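You operate a simulated robot arm through the tools that you are given. There is no shell and no other tool. Be economical: measure what you need, move in short steps, check, and stop when the job is done.

You are at the controls of a simulated two-armed robot. One attempt, no reset.

JOB
Add both small paperbacks to the rack in number order and close its end up to them.
Fine: spines outward; hold the rack while you slide its end.

Only the result counts: the job must be done as asked and must still hold three seconds after the hand-in. Knocking over, shifting, dropping, spilling or breaking anything else fails it.

ROBOT AND FRAMES
Two 7-joint arms with two-finger parallel grippers on one trunk, on a base that drives. Base frame: it is fixed to the floor where the robot stands at the start and does not move with it; the origin is under the middle of the robot, x ahead of it, y to its left, z up; the surface under the hand at the start is at about z = 0.74. Units: m, degrees, N and s.
The left shoulder is at the start at [0.06, 0.143, 0.926], the right one opposite. With the tool pointing down near the work surface each hand reaches from about 0.32 to 0.74 m from the robot's upright axis, wherever it stands, measured 20 degrees to its own side. Places, roughly: row of the book rack [0.5, -0.1, 0.8]; sliding end of the book rack [0.5, -0.1, 0.8]. Payload 1.57 kg a hand.
The TCP of each hand is the grasp point between the finger pads, 0.03 m short of the fingertips. In the tool frame z runs along the fingers and y along their closing line. The gripper opens to 0.11 m. The fingers are 0.024 m wide and 0.012 m thick; the gripper's body (0.048 by 0.112 m) begins 0.078 m behind the TCP.
Orientation is told as [roll, pitch, yaw] about the base's x, y, z axes, in that order, counted from this pose: with the fingers straight down and closing along the base's y, the tool's x points along the base's -x, its y along +y and its z along -z.

CONTROLS
- The arms move only by the tool arm_command. It takes "left_increments", "right_increments" or both (then of equal length, played together; a hand with none holds still); each is a list that holds one entry, the list of rows, each a list of 7 numbers: the finger opening in mm, from 0 to 110, then the shift along the tool's x, y, z in mm, then the turn, a rotation vector about the tool's x, y, z in degrees. In form: [[[fingers, tx, ty, tz, rx, ry, rz], ...]]. A call has 1 to 8 rows; each row shifts and turns the commanded pose from where the row before left it, along the tool's axes as they then stand. Rows are played at 5 a second. More than 0.05 m and 8.6 degrees between two rows, or a gripper value outside its range, and nothing of the call is played. Where a pose cannot be reached the arm comes as near as it can. A force on the tool above 40 N (or 10 N above the force at the start of the call, whichever is more), or a blocked arm, ends the call early, and 0.2 s more pass. The fingers move at their own pace (about 0.045 m/s each) and stop on an object; they squeeze with about 31 N. The grip force told is the motor's: it shows also when the fingers shut on nothing. Time passes only in rows, and 0.2 s behind the last, so rows that do not move let the fingers close. The reply holds the time, the measured pose of the TCP, the force on the tool along the base axes, the opening and the grip force, in the units named above and with some noise, with the torque about the TCP (base axes, N m) and any sound that the robot's microphone picked up.
- Cameras (640 x 400 px; columns grow to the right, rows downward): "scene" is now at [0.0374, -0.0377, 1.537]; the picture's right is [-0.48, -0.88, 0.00], its down [-0.66, 0.37, -0.65] and it looks along [0.57, -0.32, -0.76] (base axes); focal length 264 px, centre (320, 200). "left" rides on the left gripper at [0.07, -0.016, -0.141] in its tool frame; the picture's right is [0.23, 0.97, 0.00], its down [-0.86, 0.20, -0.48] and it looks along [-0.47, 0.11, 0.88] (tool axes); focal length 222 px, centre (320, 200). "right" rides on the right gripper at [0.07, 0.016, -0.141] in its tool frame; the picture's right is [-0.23, 0.97, 0.00], its down [-0.86, -0.20, -0.48] and it looks along [-0.47, -0.11, 0.88] (tool axes); focal length 222 px, centre (320, 200). There is no depth. A picture from a camera that has moved, and an enlarged one, comes with that camera's place and axes in the base frame and with its lens.
- snapshot(camera): a new picture of that camera. No time passes.
- lift_body(by): slides the trunk up (or, below 0, down) by that many m; the arms and the scene camera ride with it, the base frame stays. It gives what a move gives, with no picture.
- drive_base(legs): drives the robot by 1 to 6 legs, each [ahead, left, turn to the left] in m, m and degrees, along the robot's own axes; the way and the turn of a leg run together, so that a leg with both is an arc; at most 1.5 m and 180 degrees a leg. The arms and the cameras ride along, it lands a little off, and it stops where it bumps. It gives what a move gives.
- aim_head(pan, tilt): turns the head with the scene camera to pan (to the left, within 86 degrees either way) and tilt (down, from -29 to 69), counted from straight ahead of the robot. It gives what a move gives.
- zoom(camera, box): a new picture of the part [left, top, right, bottom] of that camera's present view, enlarged. No time passes.
- sign_off(): hands the job in; it is judged then, once.

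Go step by step. Nothing tells you exact positions but the pictures and the camera data: compare them with the known pose of the tool, close in by small moves and look again before you grip or let go. The budget is 120 turns and 92 pictures, counting those below and the enlarged ones. Unless the task says otherwise, let go and move clear before handing in, and close with one line.

The tools are called after ">>>" by a JSON object that holds its "op" and its "data". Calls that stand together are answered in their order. arm_command: Moves the arms, as the interface text tells. Its arguments: {"type":"object","properties":{"left_increments":{"type":"array"},"right_increments":{"type":"array"}},"required":[]} The other tools are called the same way: lift_body (by) slides the trunk up or down; drive_base (legs) drives the base; aim_head (pan, tilt) turns the head that bears the scene camera; snapshot (camera) takes a picture; zoom (camera, box) takes an enlarged picture of a part of a camera's view; sign_off () hands the job in.

At the start:

```text
t: 0.0
left_tool_pos: [0.461, 0.0119, 1.0736]
left_orientation: [0.0, -0.1, -0.1]
left_ft_force: [-0.7, -0.5, 0.1]
left_torque: [-0.02, -0.01, -0.03]
left_opening: 0.1102
left_grip_force: 0.1
right_tool_pos: [0.4262, -0.3537, 1.0761]
right_orientation: [0.0, 0.1, 0.0]
right_ft_force: [0.1, -0.2, -0.5]
right_torque: [0.03, 0.04, -0.01]
right_opening: 0.1102
right_grip_force: 0.2
trunk travel left (down, up): [-0.525, 0.065]
robot x, y, heading: [-0.0009, 0.0012, 0.2]
head pan, tilt: [-28.9, 49.2]
```

scene: 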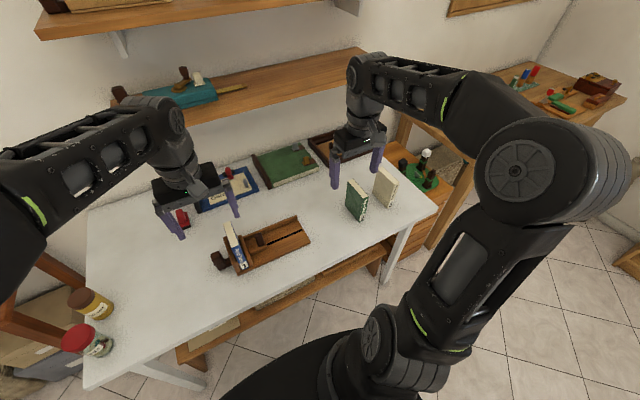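
right: 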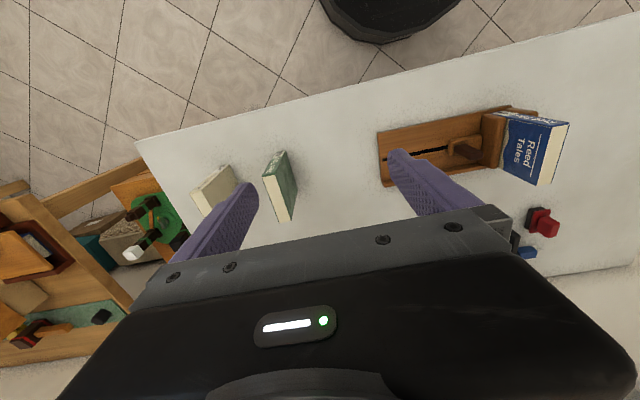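
left: 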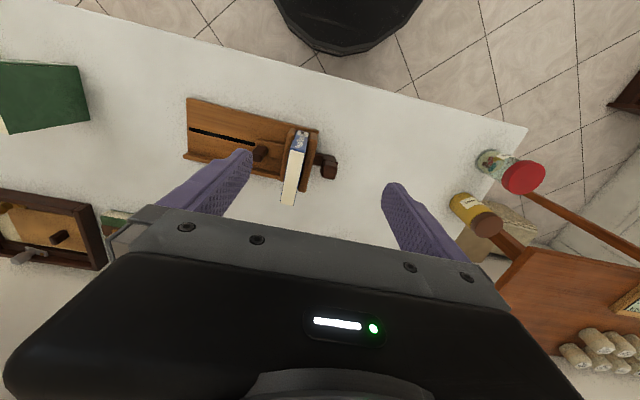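

I see a wooden rack with a blue book at its left end, and two standing books (green and cream) to the right. I'll look closer at each.

>>> {"op": "zoom", "data": {"camera": "scene", "box": [200, 200, 330, 281]}}

>>> {"op": "zoom", "data": {"camera": "scene", "box": [310, 150, 438, 230]}}

>>> {"op": "zoom", "data": {"camera": "right", "box": [360, 80, 600, 230]}}

>>> {"op": "zoom", "data": {"camera": "right", "box": [180, 130, 340, 230]}}

```text
4.92 times, centred on (265, 240) of scene
camera zoom: at [0.0374, -0.0377, 1.537], right [-0.48, -0.88, 0.0], down [-0.66, 0.37, -0.65], along [0.57, -0.32, -0.76], focal length 1299 px, centre (591, 1)
```

zoom: 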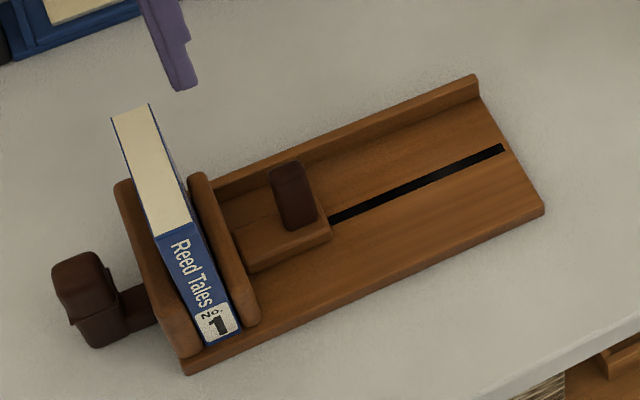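

```text
5.00 times, centred on (374, 190) of scene
camera zoom: at [0.0374, -0.0377, 1.537], right [-0.48, -0.88, 0.0], down [-0.66, 0.37, -0.65], along [0.57, -0.32, -0.76], focal length 1320 px, centre (50, 250)
```

zoom: 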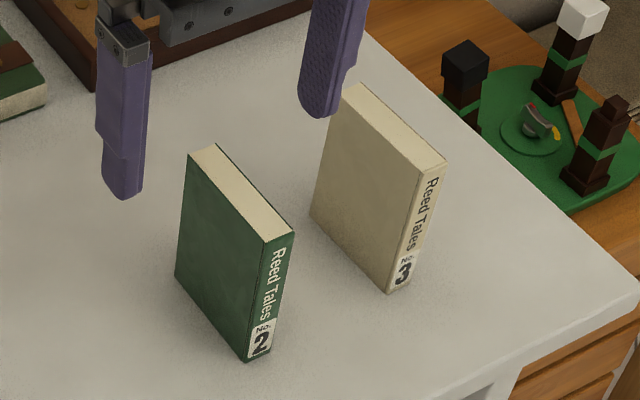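

```text
2.67 times, centred on (480, 155) of right
camera zoom: at [0.3571, -0.3372, 1.2167], right [0.23, 0.97, 0.0], down [0.86, -0.2, 0.48], along [0.47, -0.11, -0.88], focal length 592 px, centre (-107, 320)
```

zoom: 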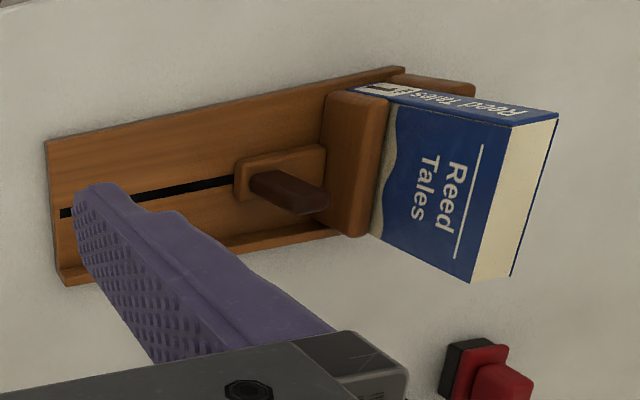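

```text
4.00 times, centred on (260, 180) of right
camera zoom: at [0.3571, -0.3372, 1.2167], right [0.23, 0.97, 0.0], down [0.86, -0.2, 0.48], along [0.47, -0.11, -0.88], focal length 888 px, centre (560, 280)
```

zoom: 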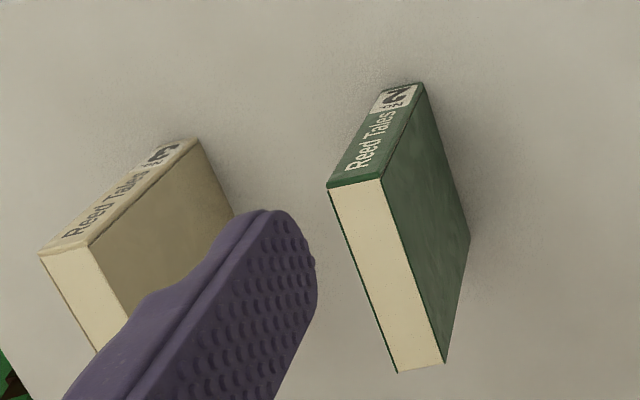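

The rack has No.1 at its left, a sliding end with a knob and a handle at its left end. No.2 (about [0.52,-0.455]) and No.3 (about [0.525,-0.586]) stand to the right. No.3 is slightly out of reach, so I drive about 0.1 m to the right and look again.

>>> {"op": "drive_base", "data": {"legs": [[0, -0.1, 0]]}}

>>> {"op": "snapshot", "data": {"camera": "scene"}}

>>> {"op": "snapshot", "data": {"camera": "left"}}

```text
t: 1.2
left_tool_pos: [0.4604, -0.0926, 1.0727]
left_orientation: [0.2, -0.1, -0.1]
left_ft_force: [0.1, 0.5, -0.1]
left_torque: [0.04, 0.04, 0.01]
left_opening: 0.1101
left_grip_force: 0.1
right_tool_pos: [0.4263, -0.4579, 1.0767]
right_orientation: [0.1, 0.0, -0.1]
right_ft_force: [-0.3, -0.3, 0.0]
right_torque: [0.01, 0.0, 0.03]
right_opening: 0.1098
right_grip_force: 0.1
trunk travel left (down, up): [-0.525, 0.065]
robot x, y, heading: [0.004, -0.0998, -0.3]
head pan, tilt: [-28.9, 49.2]
```

```text
84 pictures are left
camera scene: at [0.0373, -0.143, 1.5369], right [-0.48, -0.88, 0.0], down [-0.66, 0.37, -0.65], along [0.57, -0.32, -0.76], focal length 264 px, centre (320, 200)
```

scene: 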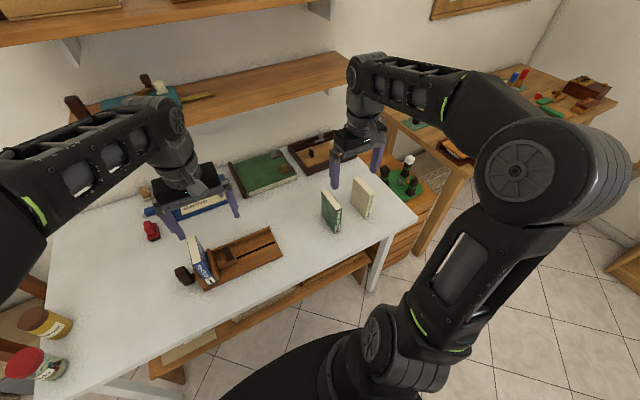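

```text
83 pictures are left
camera left: at [0.3922, -0.109, 1.2142], right [-0.23, 0.97, 0.0], down [0.85, 0.2, 0.48], along [0.47, 0.11, -0.88], focal length 222 px, centre (320, 200)
```

left: 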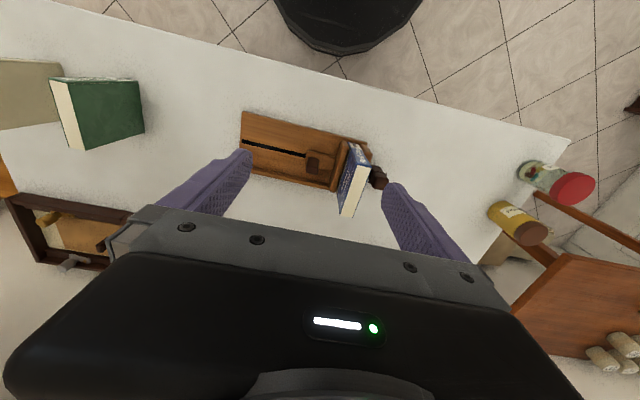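

I'll look at the rack handle and the slider knob from two viewpoints.

>>> {"op": "zoom", "data": {"camera": "left", "box": [230, 95, 406, 205]}}

>>> {"op": "zoom", "data": {"camera": "scene", "box": [170, 220, 298, 300]}}

```text
3.64 times, centred on (318, 150) of left
camera zoom: at [0.3922, -0.109, 1.2142], right [-0.23, 0.97, 0.0], down [0.85, 0.2, 0.48], along [0.47, 0.11, -0.88], focal length 808 px, centre (327, 382)
```

zoom: 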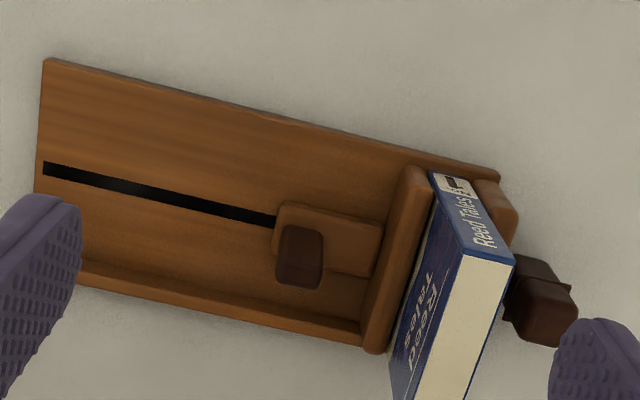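

```text
5.00 times, centred on (234, 260) of scene
camera zoom: at [0.0373, -0.143, 1.5369], right [-0.48, -0.88, 0.0], down [-0.66, 0.37, -0.65], along [0.57, -0.32, -0.76], focal length 1320 px, centre (750, -100)
```

zoom: 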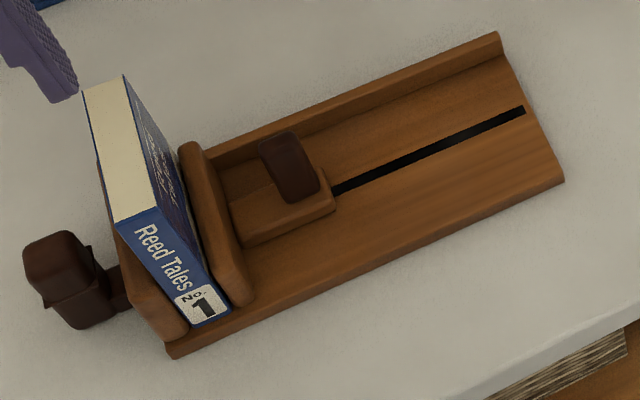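

Handle top sits near [0.542, 0.05, 0.80], and the slider knob near [0.54, -0.089, 0.807]. I bring the left hand above the handle and turn it so it closes along x; the right hand goes above the knob the same way.

>>> {"op": "arm_command", "data": {"left_increments": [[[70, -20.4, 35.7, 10, 0, 0, 0], [70, -20.4, 35.7, 10, 0, 0, 0], [70, -20.4, 35.7, 10, 0, 0, 0], [70, -20.4, 35.7, 10, 0, 0, 0], [70, 0, 0, 0, 0, 0, 8.18], [70, 0, 0, 0, 0, 0, 8.18], [70, 0, 0, 0, 0, 0, 8.18], [70, 0, 0, 0, 0, 0, 8.18]]]}}

>>> {"op": "arm_command", "data": {"left_increments": [[[70, 0, 0, 0, 0, 0, 8.18], [70, 0, 0, 0, 0, 0, 8.18], [70, 0, 0, 0, 0, 0, 8.18], [70, 0, 0, 0, 0, 0, 8.18], [70, 0, 0, 0, 0, 0, 8.18], [70, 0, 0, 0, 0, 0, 8.18], [70, 0, 0, 0, 0, 0, 8.18], [70, 0, 0, 0, 0, 0, 0]]]}}

>>> {"op": "snapshot", "data": {"camera": "left"}}

```text
t: 3.0
left_tool_pos: [0.5424, 0.052, 1.0337]
left_orientation: [0.0, -0.1, -32.9]
left_ft_force: [-0.1, 0.7, 1.0]
left_torque: [0.01, -0.02, 0.02]
left_opening: 0.0701
left_grip_force: 0.0
right_tool_pos: [0.4251, -0.4581, 1.0771]
right_orientation: [0.0, 0.0, -0.1]
right_ft_force: [0.9, 0.1, -0.3]
right_torque: [-0.01, -0.02, 0.01]
right_opening: 0.1102
right_grip_force: 0.0
trunk travel left (down, up): [-0.525, 0.065]
robot x, y, heading: [0.0012, -0.1039, -0.1]
head pan, tilt: [-28.9, 49.2]
```

```text
t: 4.8
left_tool_pos: [0.5436, 0.0523, 1.0341]
left_orientation: [0.1, 0.0, -90.2]
left_ft_force: [0.3, 0.7, 0.0]
left_torque: [0.01, 0.02, 0.0]
left_opening: 0.0702
left_grip_force: 0.0
right_tool_pos: [0.4256, -0.4571, 1.0768]
right_orientation: [0.0, 0.1, -0.1]
right_ft_force: [0.4, 0.8, 0.2]
right_torque: [-0.01, 0.01, -0.01]
right_opening: 0.1098
right_grip_force: 0.0
trunk travel left (down, up): [-0.525, 0.065]
robot x, y, heading: [0.0016, -0.1024, -0.2]
head pan, tilt: [-28.9, 49.2]
```

```text
80 pictures are left
camera left: at [0.5279, 0.1221, 1.1746], right [0.97, 0.22, 0.0], down [0.2, -0.86, 0.48], along [0.11, -0.47, -0.88], focal length 222 px, centre (320, 200)
```

left: 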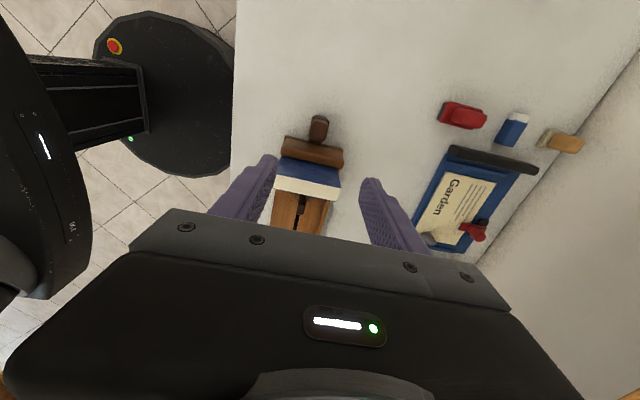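

The handle is right below the left hand. I lower the left hand in two parts and check, and bring the right hand across high above the knob.

>>> {"op": "arm_command", "data": {"left_increments": [[[70, 0, 0, 30, 0, 0, 0], [70, 0, 0, 30, 0, 0, 0], [70, 0, 0, 30, 0, 0, 0], [70, 0, 0, 30, 0, 0, 0], [70, 0, 0, 30, 0, 0, 0], [70, 0, 0, 30, 0, 0, 0], [70, 0, 0, 10, 0, 0, 0], [70, 0, 0, 0, 0, 0, 0]]]}}

>>> {"op": "snapshot", "data": {"camera": "left"}}

>>> {"op": "arm_command", "data": {"right_increments": [[[70, -14.3, 43, 0, 0, 0, 0], [70, -14.3, 43, 0, 0, 0, 0], [70, -14.3, 43, 0, 0, 0, 0], [70, -14.3, 43, 0, 0, 0, 0], [70, -14.3, 43, 0, 0, 0, 0], [70, -14.3, 43, 0, 0, 0, 0], [70, -14.3, 43, 0, 0, 0, 0], [70, -14.3, 43, 0, 0, 0, 0]]]}}

>>> {"op": "snapshot", "data": {"camera": "scene"}}

```text
t: 6.6
left_tool_pos: [0.5425, 0.0496, 0.8426]
left_orientation: [0.1, 0.0, -90.0]
left_ft_force: [-0.2, 0.7, 0.2]
left_torque: [-0.02, 0.03, 0.02]
left_opening: 0.07
left_grip_force: 0.0
right_tool_pos: [0.4262, -0.4575, 1.0769]
right_orientation: [0.1, 0.0, 0.0]
right_ft_force: [0.0, -0.6, 0.1]
right_torque: [0.02, 0.02, 0.01]
right_opening: 0.11
right_grip_force: 0.1
trunk travel left (down, up): [-0.525, 0.065]
robot x, y, heading: [-0.0024, -0.0997, -0.1]
head pan, tilt: [-28.9, 49.2]
```

```text
79 pictures are left
camera left: at [0.5275, 0.1202, 0.9838], right [0.97, 0.23, 0.0], down [0.2, -0.86, 0.48], along [0.11, -0.47, -0.88], focal length 222 px, centre (320, 200)
```

left: 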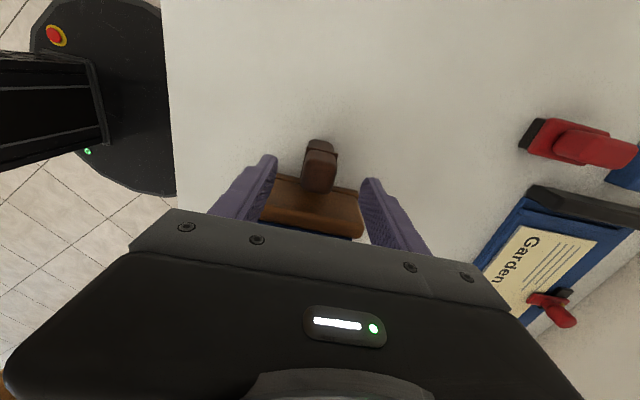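

```text
t: 8.4
left_tool_pos: [0.542, 0.0478, 0.8438]
left_orientation: [0.0, 0.2, -90.1]
left_ft_force: [-0.5, -0.7, -0.4]
left_torque: [0.02, -0.02, 0.05]
left_opening: 0.07
left_grip_force: 0.0
right_tool_pos: [0.5343, -0.1333, 1.0778]
right_orientation: [0.3, -0.2, -0.1]
right_ft_force: [0.2, -1.0, -0.8]
right_torque: [0.12, 0.02, 0.01]
right_opening: 0.0697
right_grip_force: 0.2
right hand out of reach, approached as far as the arm can: row 8
trunk travel left (down, up): [-0.525, 0.065]
robot x, y, heading: [0.002, -0.1026, -0.1]
head pan, tilt: [-28.9, 49.2]
```

```text
78 pictures are left
camera scene: at [0.0373, -0.1438, 1.5369], right [-0.48, -0.88, 0.0], down [-0.66, 0.37, -0.65], along [0.57, -0.32, -0.76], focal length 264 px, centre (320, 200)
```

scene: 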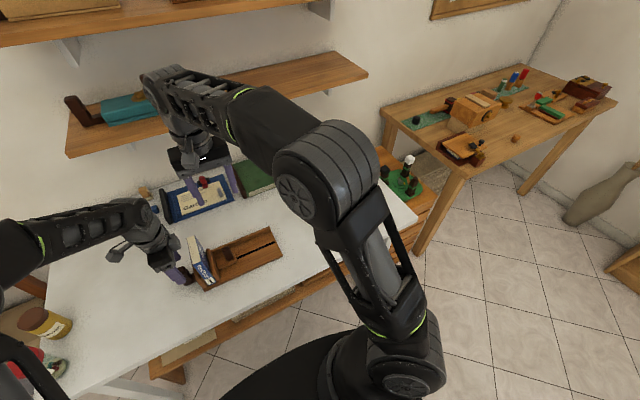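

The left hand lines up with the handle, so I lower it and grip. The right hand goes lower and turns.

>>> {"op": "arm_command", "data": {"left_increments": [[[70, 2, 0, 20, 0, 0, 0], [70, 0, 0, 20, 0, 0, 0], [70, 0, 0, 17, 0, 0, 0], [70, 0, 0, 0, 0, 0, 0], [20, 0, 0, 0, 0, 0, 0], [20, 0, 0, 0, 0, 0, 0], [20, 0, 0, 0, 0, 0, 0], [20, 0, 0, 0, 0, 0, 0]]], "right_increments": [[[70, 0, 0, 30, 0, 0, 0], [70, 0, 0, 30, 0, 0, 0], [70, 0, 0, 30, 0, 0, 0], [70, 0, 0, 30, 0, 0, 0], [70, 0, 0, 0, 0, 0, -8.18], [70, 0, 0, 0, 0, 0, -8.18], [70, 0, 0, 0, 0, 0, -8.18], [70, 0, 0, 0, 0, 0, -8.18]]]}}

>>> {"op": "snapshot", "data": {"camera": "left"}}

```text
t: 10.2
left_tool_pos: [0.5427, 0.0526, 0.7871]
left_orientation: [0.1, 0.0, -90.2]
left_ft_force: [-1.0, 0.1, -1.4]
left_torque: [-0.26, 0.06, -0.27]
left_opening: 0.0281
left_grip_force: 26.6
right_tool_pos: [0.5311, -0.1338, 0.957]
right_orientation: [0.0, 0.2, 32.8]
right_ft_force: [-0.1, -0.6, -0.2]
right_torque: [0.01, 0.0, -0.02]
right_opening: 0.0701
right_grip_force: 0.2
trunk travel left (down, up): [-0.525, 0.065]
robot x, y, heading: [-0.0012, -0.1039, -0.2]
head pan, tilt: [-28.9, 49.2]
```

```text
77 pictures are left
camera left: at [0.527, 0.1229, 0.9283], right [0.97, 0.23, 0.0], down [0.2, -0.86, 0.48], along [0.11, -0.47, -0.88], focal length 222 px, centre (320, 200)
```

left: 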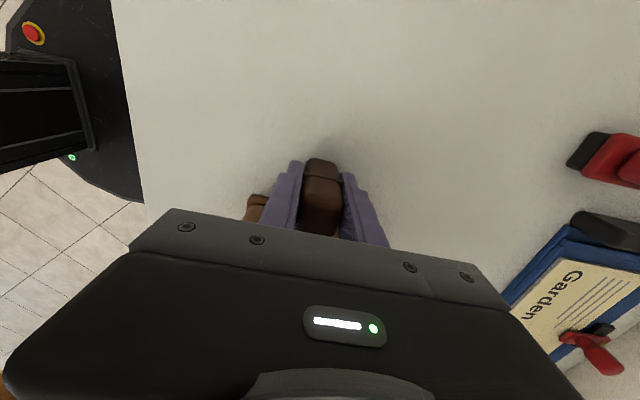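

The handle is gripped (28 mm). I finish turning the right hand.

>>> {"op": "arm_command", "data": {"right_increments": [[[70, 0, 0, 0, 0, 0, -8.18], [70, 0, 0, 0, 0, 0, -8.18], [70, 0, 0, 0, 0, 0, -8.18], [70, 0, 0, 0, 0, 0, -8.18], [70, 0, 0, 0, 0, 0, -8.18], [70, 0, 0, 0, 0, 0, -8.18], [70, 0, 0, 0, 0, 0, -8.18], [70, -22, 0, 0, 0, 0, 0]]]}}

>>> {"op": "snapshot", "data": {"camera": "right"}}

>>> {"op": "snapshot", "data": {"camera": "scene"}}

```text
t: 12.0
left_tool_pos: [0.5429, 0.0528, 0.7864]
left_orientation: [0.2, 0.0, -90.1]
left_ft_force: [-0.3, 0.4, -0.1]
left_torque: [-0.3, 0.14, -0.05]
left_opening: 0.028
left_grip_force: 30.8
right_tool_pos: [0.5356, -0.1147, 0.9578]
right_orientation: [0.1, 0.1, 89.9]
right_ft_force: [-0.2, 0.7, -1.1]
right_torque: [0.01, -0.02, -0.02]
right_opening: 0.0699
right_grip_force: 0.1
trunk travel left (down, up): [-0.525, 0.065]
robot x, y, heading: [0.0013, -0.1065, -0.3]
head pan, tilt: [-28.9, 49.2]
```

```text
76 pictures are left
camera right: at [0.5199, -0.1833, 1.0969], right [-0.97, 0.23, 0.0], down [0.2, 0.86, 0.48], along [0.11, 0.47, -0.88], focal length 222 px, centre (320, 200)
```

right: 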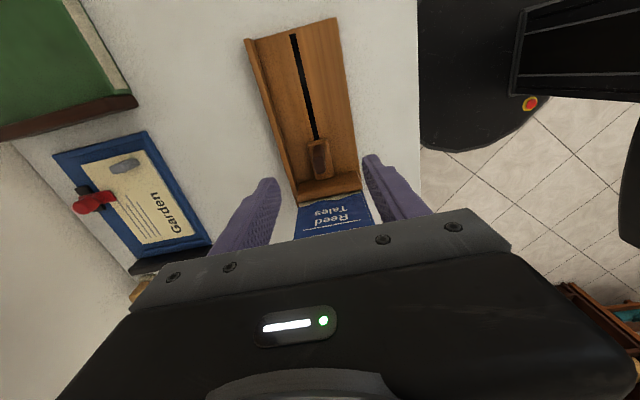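

```text
75 pictures are left
camera scene: at [0.0376, -0.1406, 1.537], right [-0.48, -0.88, 0.0], down [-0.66, 0.37, -0.65], along [0.57, -0.32, -0.76], focal length 264 px, centre (320, 200)
```

scene: 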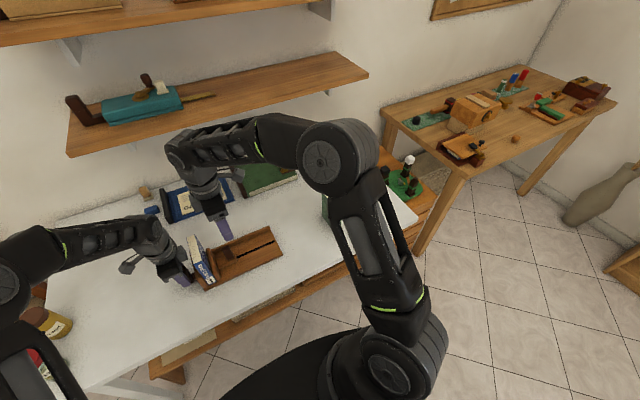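

I zoom to pin down the knob.

>>> {"op": "zoom", "data": {"camera": "right", "box": [272, 120, 368, 180]}}

```text
6.67 times, centred on (320, 150) of right
camera zoom: at [0.5199, -0.1833, 1.0969], right [-0.97, 0.23, 0.0], down [0.2, 0.86, 0.48], along [0.11, 0.47, -0.88], focal length 1481 px, centre (320, 533)
```

zoom: 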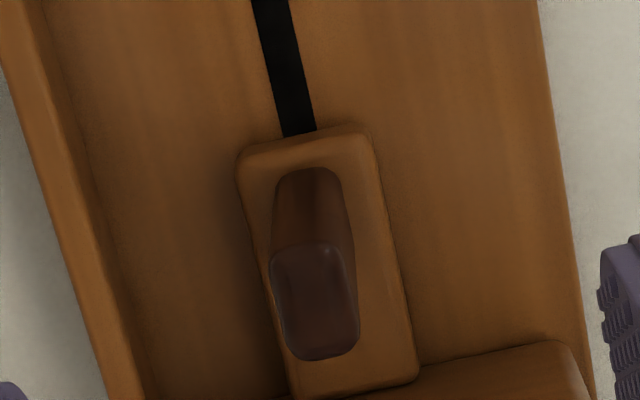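

The knob's top is near [0.542, -0.088, 0.825]. I lower the right hand over it.

>>> {"op": "arm_command", "data": {"right_increments": [[[60, -13, -3, 20, 0, 0, 0], [60, -13, -3, 20, 0, 0, 0], [60, 0, 0, 25, 0, 0, 0], [60, 0, 0, 20, 0, 0, 0], [60, 0, 0, 0, 0, 0, 0]]]}}

>>> {"op": "snapshot", "data": {"camera": "right"}}

```text
t: 13.2
left_tool_pos: [0.5419, 0.0529, 0.7874]
left_orientation: [0.1, 0.0, -90.0]
left_ft_force: [-0.4, -0.1, 0.4]
left_torque: [-0.04, 0.15, -0.08]
left_opening: 0.0277
left_grip_force: 30.9
right_tool_pos: [0.5387, -0.0882, 0.8703]
right_orientation: [0.0, 0.1, 89.9]
right_ft_force: [-0.1, -0.6, -0.2]
right_torque: [0.0, 0.04, -0.01]
right_opening: 0.0601
right_grip_force: 0.1
trunk travel left (down, up): [-0.525, 0.065]
robot x, y, heading: [0.0023, -0.1048, -0.0]
head pan, tilt: [-28.9, 49.2]
```

```text
73 pictures are left
camera right: at [0.5231, -0.1571, 1.0096], right [-0.97, 0.23, 0.0], down [0.2, 0.85, 0.48], along [0.11, 0.47, -0.88], focal length 222 px, centre (320, 200)
```

right: 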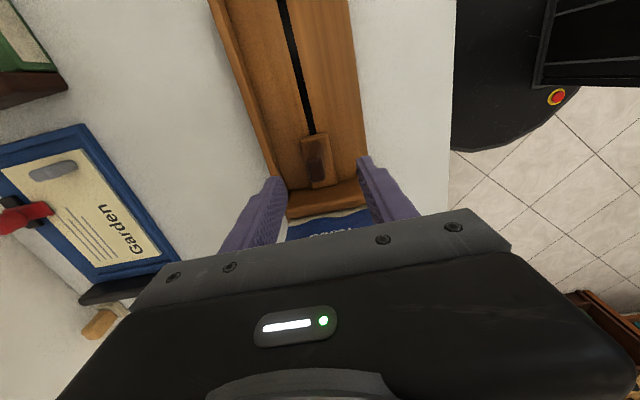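

Aligned. I descend, close on the knob and check.

>>> {"op": "arm_command", "data": {"right_increments": [[[50, 0, -4, 20, 0, 0, 0], [50, 0, 0, 20, 0, 0, 0], [50, 0, 0, 18, 0, 0, 0], [50, 0, 0, 0, 0, 0, 0], [8, 0, 0, 0, 0, 0, 0], [8, 0, 0, 0, 0, 0, 0], [8, 0, 0, 0, 0, 0, 0]]]}}

>>> {"op": "snapshot", "data": {"camera": "right"}}

```text
t: 14.8
left_tool_pos: [0.5422, 0.0527, 0.7867]
left_orientation: [0.0, 0.0, -90.0]
left_ft_force: [-0.5, 0.1, 0.2]
left_torque: [0.07, 0.21, 0.02]
left_opening: 0.0276
left_grip_force: 31.1
right_tool_pos: [0.543, -0.088, 0.8133]
right_orientation: [0.1, -0.1, 89.9]
right_ft_force: [-1.4, -0.2, -0.1]
right_torque: [0.04, -0.09, -0.04]
right_opening: 0.0148
right_grip_force: 20.7
trunk travel left (down, up): [-0.525, 0.065]
robot x, y, heading: [-0.0006, -0.1044, -0.1]
head pan, tilt: [-28.9, 49.2]
```

```text
72 pictures are left
camera right: at [0.5269, -0.1574, 0.9531], right [-0.97, 0.23, 0.0], down [0.2, 0.85, 0.48], along [0.11, 0.47, -0.88], focal length 222 px, centre (320, 200)
```

right: 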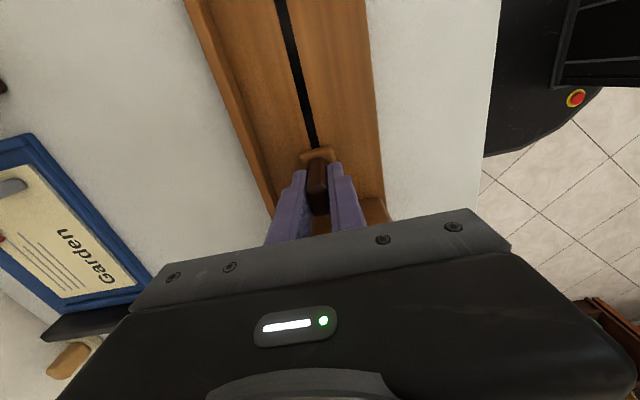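

The knob is gripped. I slide the end open, to the right, in small steps.

>>> {"op": "arm_command", "data": {"right_increments": [[[8, 5, 0, 0, 0, 0, 0], [8, 10, 0, 0, 0, 0, 0], [8, 15, 0, 0, 0, 0, 0], [8, 15, 0, 0, 0, 0, 0], [8, 15, 0, 0, 0, 0, 0], [8, 15, 0, 0, 0, 0, 0], [8, 15, 0, 0, 0, 0, 0], [8, 0, 0, 0, 0, 0, 0]]]}}

>>> {"op": "snapshot", "data": {"camera": "scene"}}

```text
t: 16.6
left_tool_pos: [0.5424, 0.0521, 0.7871]
left_orientation: [0.1, 0.1, -90.1]
left_ft_force: [-2.6, -4.2, 7.7]
left_torque: [-1.06, 0.17, -0.31]
left_opening: 0.0276
left_grip_force: 31.0
right_tool_pos: [0.5419, -0.1781, 0.8151]
right_orientation: [0.0, 0.1, 90.0]
right_ft_force: [2.8, 5.9, -9.5]
right_torque: [-1.02, -0.2, -0.2]
right_opening: 0.0146
right_grip_force: 30.2
trunk travel left (down, up): [-0.525, 0.065]
robot x, y, heading: [-0.0045, -0.1052, -0.2]
head pan, tilt: [-28.9, 49.2]
```

```text
71 pictures are left
camera scene: at [0.0378, -0.1409, 1.5369], right [-0.48, -0.88, 0.0], down [-0.66, 0.37, -0.65], along [0.57, -0.32, -0.76], focal length 264 px, centre (320, 200)
```

scene: 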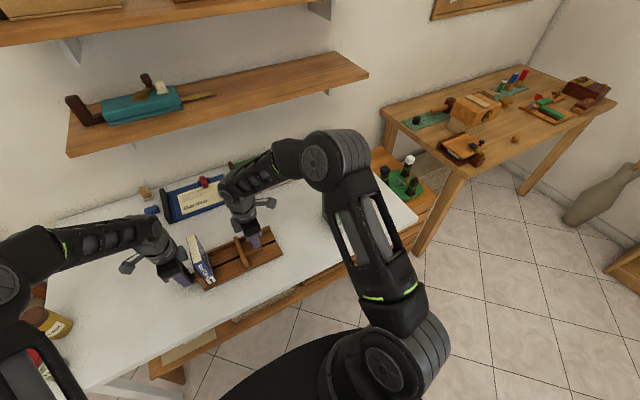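

It opened by 90 mm smoothly. I open about 28 mm more.

>>> {"op": "arm_command", "data": {"right_increments": [[[8, 7, 0, 0, 0, 0, 0], [8, 7, 0, 0, 0, 0, 0], [8, 7, 0, 0, 0, 0, 0], [8, 7, 0, 0, 0, 0, 0], [8, 0, 0, 0, 0, 0, 0]]]}}

>>> {"op": "zoom", "data": {"camera": "scene", "box": [170, 215, 298, 295]}}

```text
t: 17.8
left_tool_pos: [0.5425, 0.0514, 0.7875]
left_orientation: [0.0, -0.2, -90.1]
left_ft_force: [0.6, -10.8, 0.6]
left_torque: [0.85, 0.01, 0.2]
left_opening: 0.0281
left_grip_force: 30.4
right_tool_pos: [0.543, -0.2046, 0.8145]
right_orientation: [0.0, -0.2, 90.0]
right_ft_force: [-1.1, 10.7, -0.9]
right_torque: [-0.26, 0.04, 0.02]
right_opening: 0.0147
right_grip_force: 31.0
trunk travel left (down, up): [-0.525, 0.065]
robot x, y, heading: [-0.0021, -0.1019, 0.0]
head pan, tilt: [-28.9, 49.2]
```

```text
5.00 times, centred on (234, 255) of scene
camera zoom: at [0.0375, -0.1409, 1.537], right [-0.48, -0.88, 0.0], down [-0.66, 0.37, -0.65], along [0.57, -0.32, -0.76], focal length 1320 px, centre (750, -75)
```

zoom: 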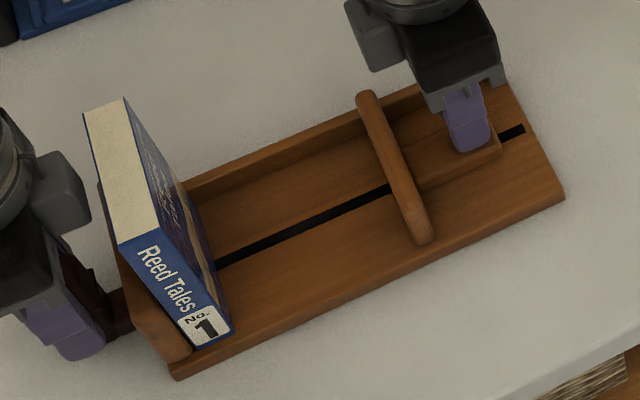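

The rack is open with No.1 still standing. I release the knob, rise and turn the right hand back.

>>> {"op": "arm_command", "data": {"right_increments": [[[32, 0, 0, 0, 0, 0, 0], [32, 0, 0, 0, 0, 0, 0], [32, 0, 0, -25, 0, 0, 0], [32, 0, 0, -40, 0, 0, 0], [40, 20, 0, -40, 0, 0, 0], [50, 30, 0, -30, 0, 0, 8.18], [50, 0, 0, 0, 0, 0, 8.18], [50, 0, 0, 0, 0, 0, 8.18]]]}}

>>> {"op": "arm_command", "data": {"right_increments": [[[50, 0, 0, 0, 0, 0, 8.18], [50, 0, 0, 0, 0, 0, 8.18], [50, 0, 0, 0, 0, 0, 8.18], [50, 0, 0, 0, 0, 0, 8.18], [50, 0, 0, 0, 0, 0, 8.18], [50, 0, 0, 0, 0, 0, 8.18], [50, 0, 0, 0, 0, 0, 8.18], [50, 0, 0, 0, 0, 0, 5]]]}}

>>> {"op": "snapshot", "data": {"camera": "right"}}

```text
t: 19.6
left_tool_pos: [0.5431, 0.0519, 0.7869]
left_orientation: [-0.1, 0.0, -90.0]
left_ft_force: [-1.0, -0.9, -0.3]
left_torque: [0.42, 0.06, 0.03]
left_opening: 0.0279
left_grip_force: 31.0
right_tool_pos: [0.5424, -0.2566, 0.9501]
right_orientation: [-0.1, 0.1, 65.2]
right_ft_force: [1.1, -0.6, -0.3]
right_torque: [0.01, -0.01, 0.02]
right_opening: 0.0502
right_grip_force: 0.2
trunk travel left (down, up): [-0.525, 0.065]
robot x, y, heading: [-0.0014, -0.1042, -0.3]
head pan, tilt: [-28.9, 49.2]
```

```text
t: 21.4
left_tool_pos: [0.5416, 0.0521, 0.7865]
left_orientation: [0.1, 0.0, -90.1]
left_ft_force: [-0.3, 0.1, 0.7]
left_torque: [0.47, 0.05, -0.02]
left_opening: 0.0277
left_grip_force: 30.9
right_tool_pos: [0.5414, -0.2563, 0.9473]
right_orientation: [0.0, -0.1, 2.9]
right_ft_force: [0.1, -0.5, -0.5]
right_torque: [-0.01, 0.0, 0.01]
right_opening: 0.05
right_grip_force: 0.0
trunk travel left (down, up): [-0.525, 0.065]
robot x, y, heading: [-0.0009, -0.1015, -0.1]
head pan, tilt: [-28.9, 49.2]
```

```text
69 pictures are left
camera right: at [0.4729, -0.2431, 1.088], right [0.18, 0.98, 0.0], down [0.86, -0.15, 0.48], along [0.47, -0.08, -0.88], focal length 222 px, centre (320, 200)
```

right: 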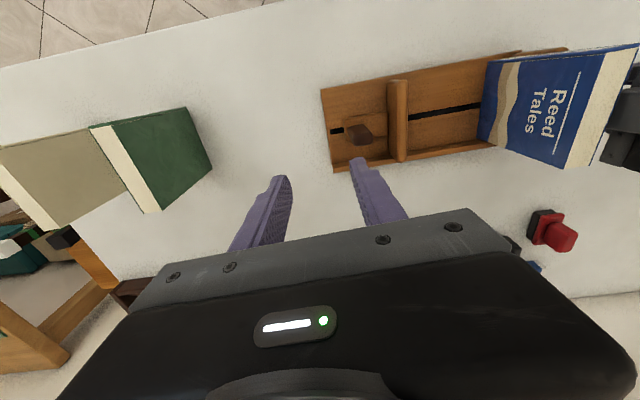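

Next I move the right hand above book No.2.

>>> {"op": "arm_command", "data": {"right_increments": [[[60, 5.7, -39.6, -4, 0, 0, 0], [60, 5.7, -39.6, -4, 0, 0, 0], [60, 5.7, -39.6, -4, 0, 0, 0], [60, 5.7, -39.6, -4, 0, 0, 0], [60, 5.7, -39.6, -4, 0, 0, 0], [60, 0, 0, 0, 0, 0, 0]]]}}

>>> {"op": "snapshot", "data": {"camera": "right"}}

>>> {"op": "snapshot", "data": {"camera": "scene"}}

```text
t: 22.8
left_tool_pos: [0.5422, 0.0522, 0.7862]
left_orientation: [0.0, -0.1, -90.0]
left_ft_force: [-0.2, 0.3, -1.0]
left_torque: [0.45, -0.03, -0.01]
left_opening: 0.0278
left_grip_force: 30.8
right_tool_pos: [0.5266, -0.4573, 0.9706]
right_orientation: [0.1, 0.0, 3.1]
right_ft_force: [-0.7, -0.5, 0.1]
right_torque: [0.02, -0.03, -0.03]
right_opening: 0.0601
right_grip_force: 0.1
trunk travel left (down, up): [-0.525, 0.065]
robot x, y, heading: [-0.0017, -0.1023, 0.3]
head pan, tilt: [-28.9, 49.2]
```

```text
68 pictures are left
camera right: at [0.4569, -0.4438, 1.1103], right [0.17, 0.98, 0.0], down [0.86, -0.15, 0.48], along [0.47, -0.08, -0.88], focal length 222 px, centre (320, 200)
```

right: 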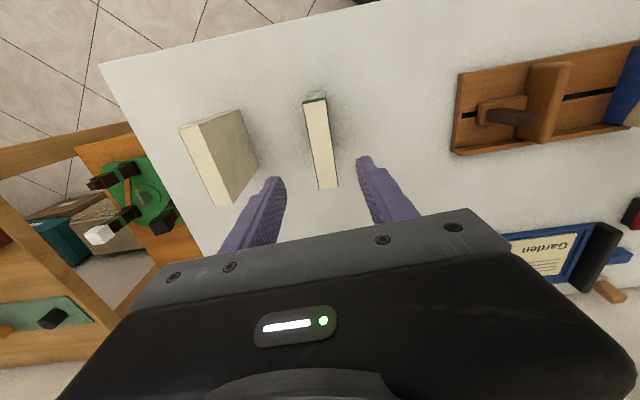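

```text
67 pictures are left
camera scene: at [0.0376, -0.1408, 1.537], right [-0.48, -0.88, 0.0], down [-0.66, 0.37, -0.65], along [0.57, -0.32, -0.76], focal length 264 px, centre (320, 200)
```

scene: 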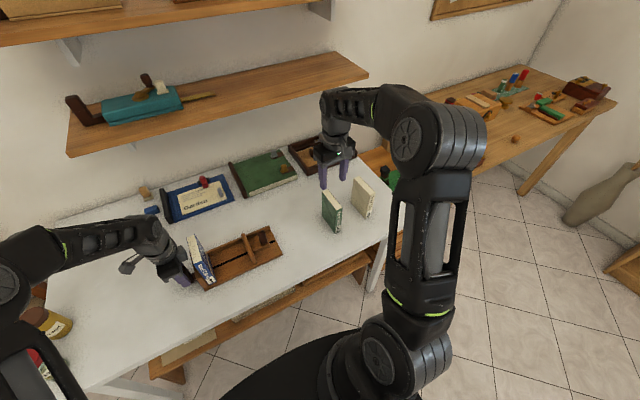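

>>> {"op": "zoom", "data": {"camera": "right", "box": [248, 80, 408, 200]}}

```text
3.33 times, centred on (328, 140) of right
camera zoom: at [0.4569, -0.4438, 1.1103], right [0.17, 0.98, 0.0], down [0.86, -0.15, 0.48], along [0.47, -0.08, -0.88], focal length 740 px, centre (293, 400)
```

zoom: 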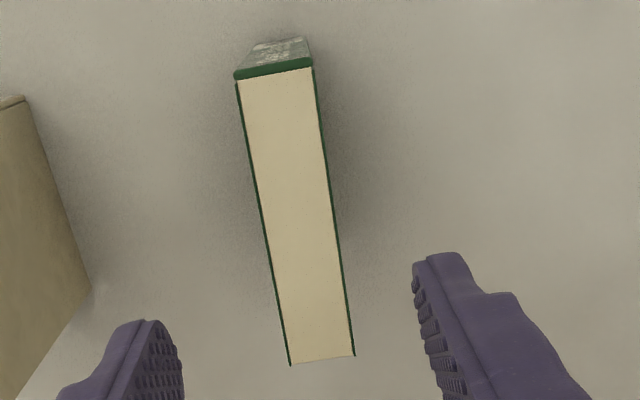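

Book 2's centre is about [0.524, -0.453], nearly square to the table. I lower onto it and grip, and meanwhile free the left hand from the handle so the arms keep clear of each other.

>>> {"op": "arm_command", "data": {"right_increments": [[[60, 2, 4, 20, 0, 0, 3.5], [60, 0, 0, 30, 0, 0, 0], [60, 0, 0, 30, 0, 0, 0], [60, 0, 0, 30, 0, 0, 0], [60, 0, 0, 20, 0, 0, 0], [60, 0, 0, 20, 0, 0, 0], [60, 0, 0, 0, 0, 0, 0]]], "left_increments": [[[70, 0, 0, 0, 0, 0, 0], [70, 0, 0, 0, 0, 0, 0], [70, 0, 0, 0, 0, 0, 0], [70, 0, 0, -30, 0, 0, 0], [70, 0, 0, -40, 0, 0, 0], [70, 0, 0, -40, 0, 0, 0], [70, 0, 0, -40, 0, 0, 0]]]}}

>>> {"op": "snapshot", "data": {"camera": "right"}}

>>> {"op": "snapshot", "data": {"camera": "left"}}

```text
t: 24.4
left_tool_pos: [0.5396, 0.051, 0.9381]
left_orientation: [0.0, 0.0, -90.0]
left_ft_force: [0.3, -0.4, -0.2]
left_torque: [-0.01, 0.02, 0.01]
left_opening: 0.0699
left_grip_force: 0.1
right_tool_pos: [0.5244, -0.4517, 0.8203]
right_orientation: [-0.1, 0.0, -0.4]
right_ft_force: [-0.5, -1.0, 0.2]
right_torque: [-0.05, -0.01, -0.02]
right_opening: 0.06
right_grip_force: 0.0
trunk travel left (down, up): [-0.525, 0.065]
robot x, y, heading: [0.0036, -0.1031, 0.3]
head pan, tilt: [-28.9, 49.2]
```

```text
65 pictures are left
camera right: at [0.4552, -0.4344, 0.9593], right [0.23, 0.97, 0.0], down [0.85, -0.21, 0.48], along [0.47, -0.11, -0.88], focal length 222 px, centre (320, 200)
```

right: 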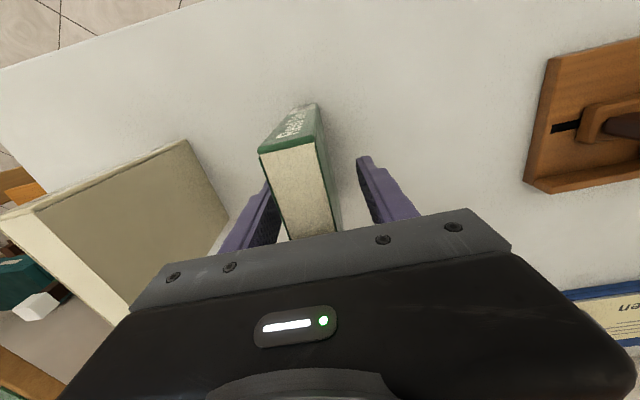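

```text
64 pictures are left
camera left: at [0.5257, 0.1221, 1.079], right [0.97, 0.23, 0.0], down [0.2, -0.86, 0.48], along [0.11, -0.47, -0.88], focal length 222 px, centre (320, 200)
```

left: 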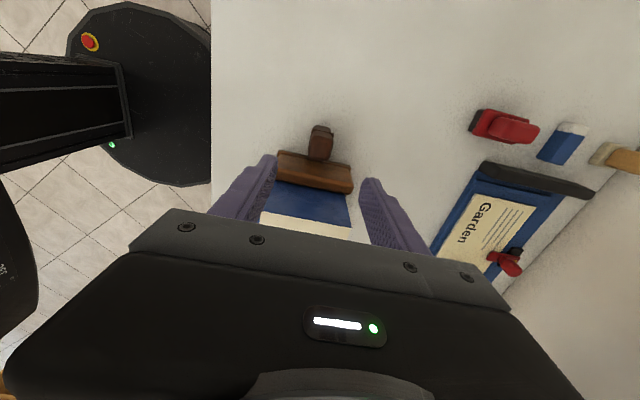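

The book is well centred between the fingers. I close them, lift slightly, and move the left hand further aside.

>>> {"op": "arm_command", "data": {"right_increments": [[[10, 0, 0, 0, 0, 0, 0], [10, 0, 0, 0, 0, 0, 0], [10, 0, 0, 0, 0, 0, 0], [10, 0, 0, 0, 0, 0, 0], [10, 0, 0, 0, 0, 0, 0], [10, 0, 0, -10, 0, 0, 0], [10, 0, 0, -10, 0, 0, 0], [10, 0, 0, -10, 0, 0, 0]]], "left_increments": [[[70, 20, 0, -5, 0, 0, 0], [70, 20, 0, -5, 0, 0, 0], [70, 20, 0, 0, 0, 0, 0], [70, 20, 0, 0, 0, 0, 0], [70, 20, 0, 0, 0, 0, 0], [70, 20, 0, 0, 0, 0, 0], [70, 20, 0, 0, 0, 0, 0], [70, 0, 0, 0, 0, 0, 0]]]}}

>>> {"op": "snapshot", "data": {"camera": "right"}}

>>> {"op": "zoom", "data": {"camera": "scene", "box": [170, 180, 394, 320]}}

```text
t: 26.2
left_tool_pos: [0.544, 0.1903, 0.9465]
left_orientation: [0.1, 0.0, -90.0]
left_ft_force: [-0.6, 0.2, 0.5]
left_torque: [0.01, -0.01, 0.0]
left_opening: 0.0698
left_grip_force: 0.1
right_tool_pos: [0.521, -0.4516, 0.8498]
right_orientation: [0.1, -0.1, -0.4]
right_ft_force: [0.6, -0.2, -1.0]
right_torque: [-0.02, 0.05, 0.01]
right_opening: 0.0238
right_grip_force: 31.3
trunk travel left (down, up): [-0.525, 0.065]
robot x, y, heading: [-0.001, -0.1016, 0.0]
head pan, tilt: [-28.9, 49.2]
```

```text
63 pictures are left
camera right: at [0.4532, -0.4344, 0.989], right [0.23, 0.97, 0.0], down [0.85, -0.21, 0.48], along [0.46, -0.11, -0.88], focal length 222 px, centre (320, 200)
```

right: 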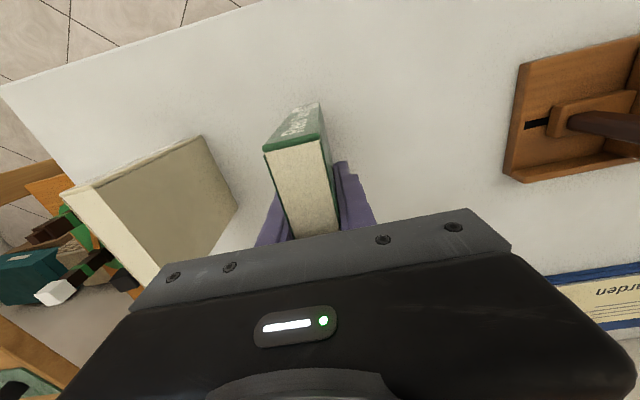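

```text
2.86 times, centred on (282, 250) of scene
camera zoom: at [0.0373, -0.1412, 1.537], right [-0.48, -0.88, 0.0], down [-0.66, 0.37, -0.65], along [0.57, -0.32, -0.76], focal length 754 px, centre (429, 57)
```

zoom: 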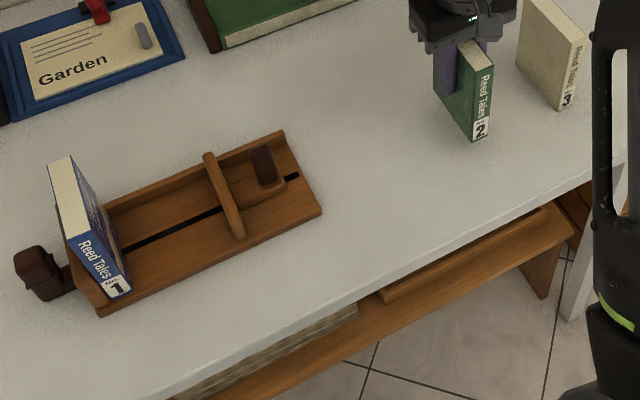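

No.2 is held firmly. I raise it and carry it across towards the rack.

>>> {"op": "arm_command", "data": {"right_increments": [[[10, 0, 0, -40, 0, 0, 0], [10, 0, 0, -40, 0, 0, 0], [10, 0, 20, -40, 0, 0, 0], [10, 0, 45, 0, 0, 0, 0], [10, -5, 45, 0, 0, 0, 0], [10, -5, 45, 0, 0, 0, 0], [10, -5, 45, 0, 0, 0, 0], [10, 0, 45, 0, 0, 0, 0]]]}}

>>> {"op": "arm_command", "data": {"right_increments": [[[10, 0, 30, 0, 0, 0, 0], [10, 0, 40, 0, 0, 0, 0], [10, 0, 40, 0, 0, 0, 0], [10, 0, 35, 0, 0, 0, 0], [10, 0, 0, 0, 0, 0, 0]]]}}

>>> {"op": "snapshot", "data": {"camera": "right"}}

>>> {"op": "snapshot", "data": {"camera": "scene"}}

```text
t: 28.0
left_tool_pos: [0.5432, 0.1904, 0.9457]
left_orientation: [0.0, 0.0, -90.0]
left_ft_force: [-0.9, 0.2, 0.7]
left_torque: [-0.01, 0.01, 0.03]
left_opening: 0.07
left_grip_force: 0.1
right_tool_pos: [0.5412, -0.2049, 0.9714]
right_orientation: [-0.1, 0.1, -0.4]
right_ft_force: [0.2, -0.1, -1.2]
right_torque: [-0.02, -0.06, -0.01]
right_opening: 0.0238
right_grip_force: 31.4
trunk travel left (down, up): [-0.525, 0.065]
robot x, y, heading: [0.0028, -0.1018, -0.2]
head pan, tilt: [-28.9, 49.2]
```

```text
t: 29.2
left_tool_pos: [0.5441, 0.1899, 0.9455]
left_orientation: [0.2, 0.0, -90.1]
left_ft_force: [-0.9, -0.1, -0.4]
left_torque: [-0.05, 0.01, 0.02]
left_opening: 0.0699
left_grip_force: 0.0
right_tool_pos: [0.539, -0.057, 0.9689]
right_orientation: [-0.1, 0.0, -0.3]
right_ft_force: [-0.4, 0.3, -1.9]
right_torque: [-0.03, -0.03, 0.0]
right_opening: 0.0237
right_grip_force: 31.3
trunk travel left (down, up): [-0.525, 0.065]
robot x, y, heading: [-0.001, -0.102, -0.1]
head pan, tilt: [-28.9, 49.2]
```

```text
61 pictures are left
camera right: at [0.4702, -0.0396, 1.1093], right [0.23, 0.97, 0.0], down [0.85, -0.21, 0.48], along [0.46, -0.11, -0.88], focal length 222 px, centre (320, 200)
```

right: 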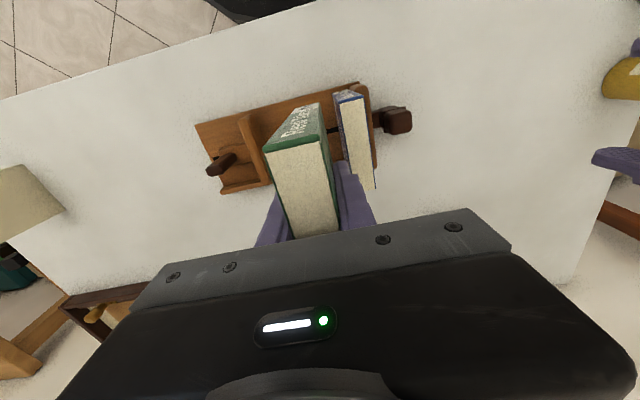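

```text
60 pictures are left
camera scene: at [0.0374, -0.1413, 1.537], right [-0.48, -0.88, 0.0], down [-0.66, 0.37, -0.65], along [0.57, -0.32, -0.76], focal length 264 px, centre (320, 200)
```

scene: 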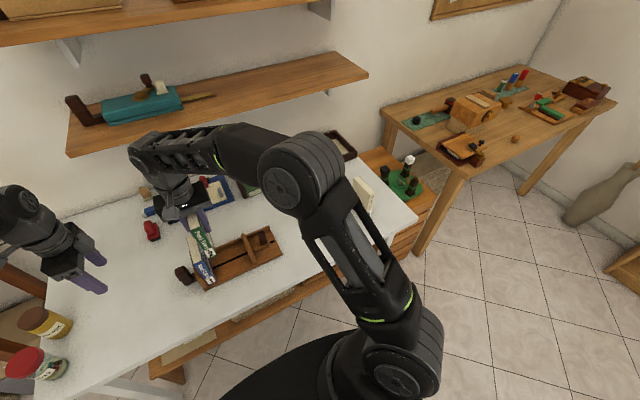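

I zoom for alignment against No.1 and the rack's back rail.

>>> {"op": "zoom", "data": {"camera": "right", "box": [190, 70, 430, 220]}}

>>> {"op": "zoom", "data": {"camera": "scene", "box": [170, 205, 298, 285]}}

```text
2.67 times, centred on (310, 145) of right
camera zoom: at [0.4702, -0.0396, 1.1093], right [0.23, 0.97, 0.0], down [0.85, -0.21, 0.48], along [0.46, -0.11, -0.88], focal length 592 px, centre (347, 347)
```

zoom: 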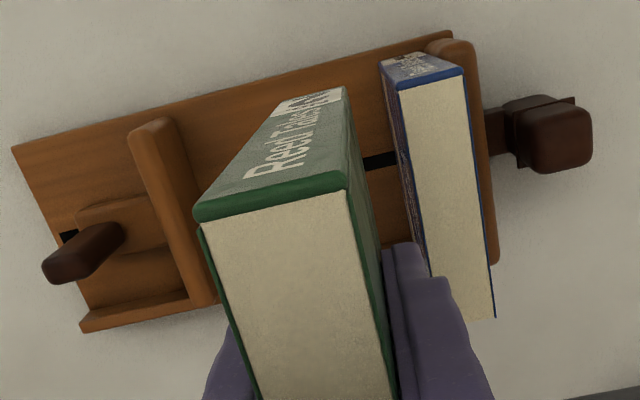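

```text
5.00 times, centred on (234, 245) of scene
camera zoom: at [0.0374, -0.1413, 1.537], right [-0.48, -0.88, 0.0], down [-0.66, 0.37, -0.65], along [0.57, -0.32, -0.76], focal length 1320 px, centre (750, -25)
```

zoom: 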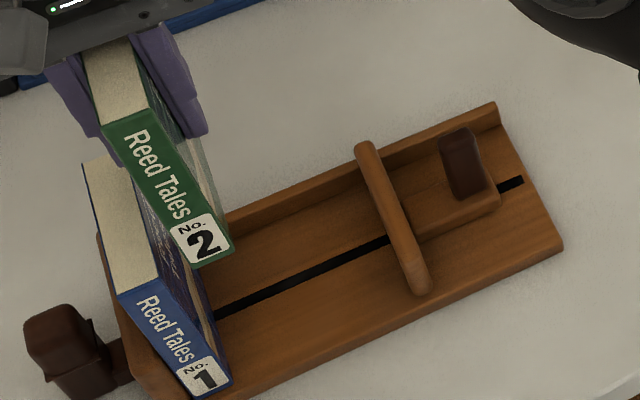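

The gap to No.1 is about 18 mm, which is fine for the finger. I lower No.2 most of the way.

>>> {"op": "arm_command", "data": {"right_increments": [[[10, 0, -2, 20, 0, 0, 0], [10, 0, 0, 25, 0, 0, 0], [10, 0, 0, 25, 0, 0, 0], [10, 0, 0, 25, 0, 0, 0], [10, 0, 0, 20, 0, 0, 0], [10, 0, 0, 0, 0, 0, 0]]]}}

>>> {"op": "snapshot", "data": {"camera": "right"}}

>>> {"op": "zoom", "data": {"camera": "scene", "box": [170, 205, 298, 285]}}

```text
t: 30.6
left_tool_pos: [0.5429, 0.1891, 0.9463]
left_orientation: [0.0, 0.1, -90.0]
left_ft_force: [0.1, 0.5, 0.3]
left_torque: [-0.02, 0.0, -0.02]
left_opening: 0.0698
left_grip_force: 0.0
right_tool_pos: [0.5421, -0.0641, 0.8542]
right_orientation: [0.0, -0.1, -0.3]
right_ft_force: [0.4, 0.0, -1.4]
right_torque: [0.0, -0.01, 0.02]
right_opening: 0.0238
right_grip_force: 31.1
trunk travel left (down, up): [-0.525, 0.065]
robot x, y, heading: [0.0004, -0.1025, -0.1]
head pan, tilt: [-28.9, 49.2]
```

```text
57 pictures are left
camera right: at [0.4724, -0.0461, 0.9944], right [0.23, 0.97, 0.0], down [0.85, -0.21, 0.48], along [0.47, -0.11, -0.88], focal length 222 px, centre (320, 200)
```

right: 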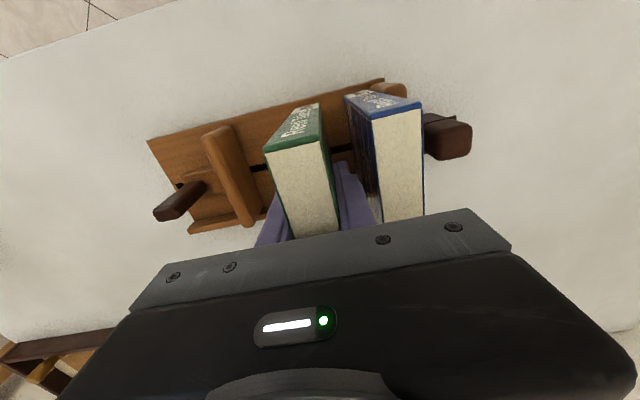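

```text
5.00 times, centred on (234, 245) of scene
camera zoom: at [0.0374, -0.141, 1.537], right [-0.48, -0.88, 0.0], down [-0.66, 0.37, -0.65], along [0.57, -0.32, -0.76], focal length 1320 px, centre (750, -25)
```

zoom: 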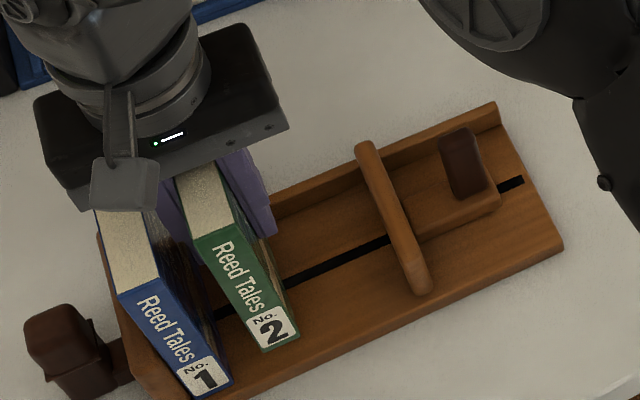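

I shift 5 mm back toward No.1 and lower gently to contact.

>>> {"op": "arm_command", "data": {"right_increments": [[[10, 0, 5, 5, 0, 0, 0], [10, 0, 0, 5, 0, 0, 0], [10, 0, 0, 3, 0, 0, 0], [10, 0, 0, 2, 0, 0, 0], [10, 0, 0, 2, 0, 0, 0], [10, 0, 0, 0, 0, 0, 0]]]}}

>>> {"op": "zoom", "data": {"camera": "scene", "box": [170, 205, 298, 285]}}

```text
t: 32.0
left_tool_pos: [0.544, 0.1901, 0.9456]
left_orientation: [0.1, 0.1, -89.9]
left_ft_force: [-0.4, 0.5, 0.9]
left_torque: [-0.01, 0.01, -0.02]
left_opening: 0.07
left_grip_force: 0.0
right_tool_pos: [0.5402, -0.0575, 0.8359]
right_orientation: [0.1, 0.1, -0.3]
right_ft_force: [0.3, 0.3, -1.0]
right_torque: [0.0, 0.0, 0.0]
right_opening: 0.0237
right_grip_force: 31.5
trunk travel left (down, up): [-0.525, 0.065]
robot x, y, heading: [0.0002, -0.1051, -0.2]
head pan, tilt: [-28.9, 49.2]
```

```text
5.00 times, centred on (234, 245) of scene
camera zoom: at [0.0375, -0.1409, 1.537], right [-0.48, -0.88, 0.0], down [-0.66, 0.37, -0.65], along [0.57, -0.32, -0.76], focal length 1320 px, centre (750, -25)
```

zoom: 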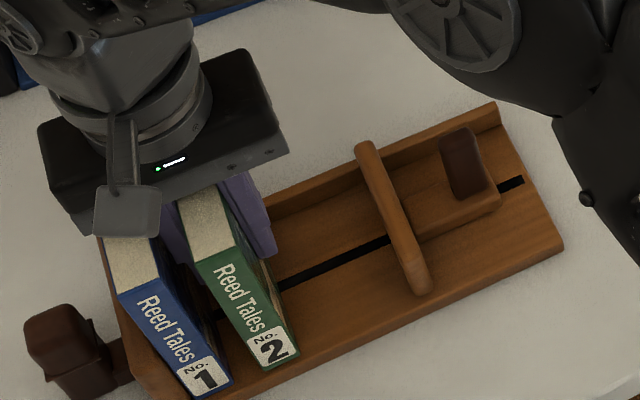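

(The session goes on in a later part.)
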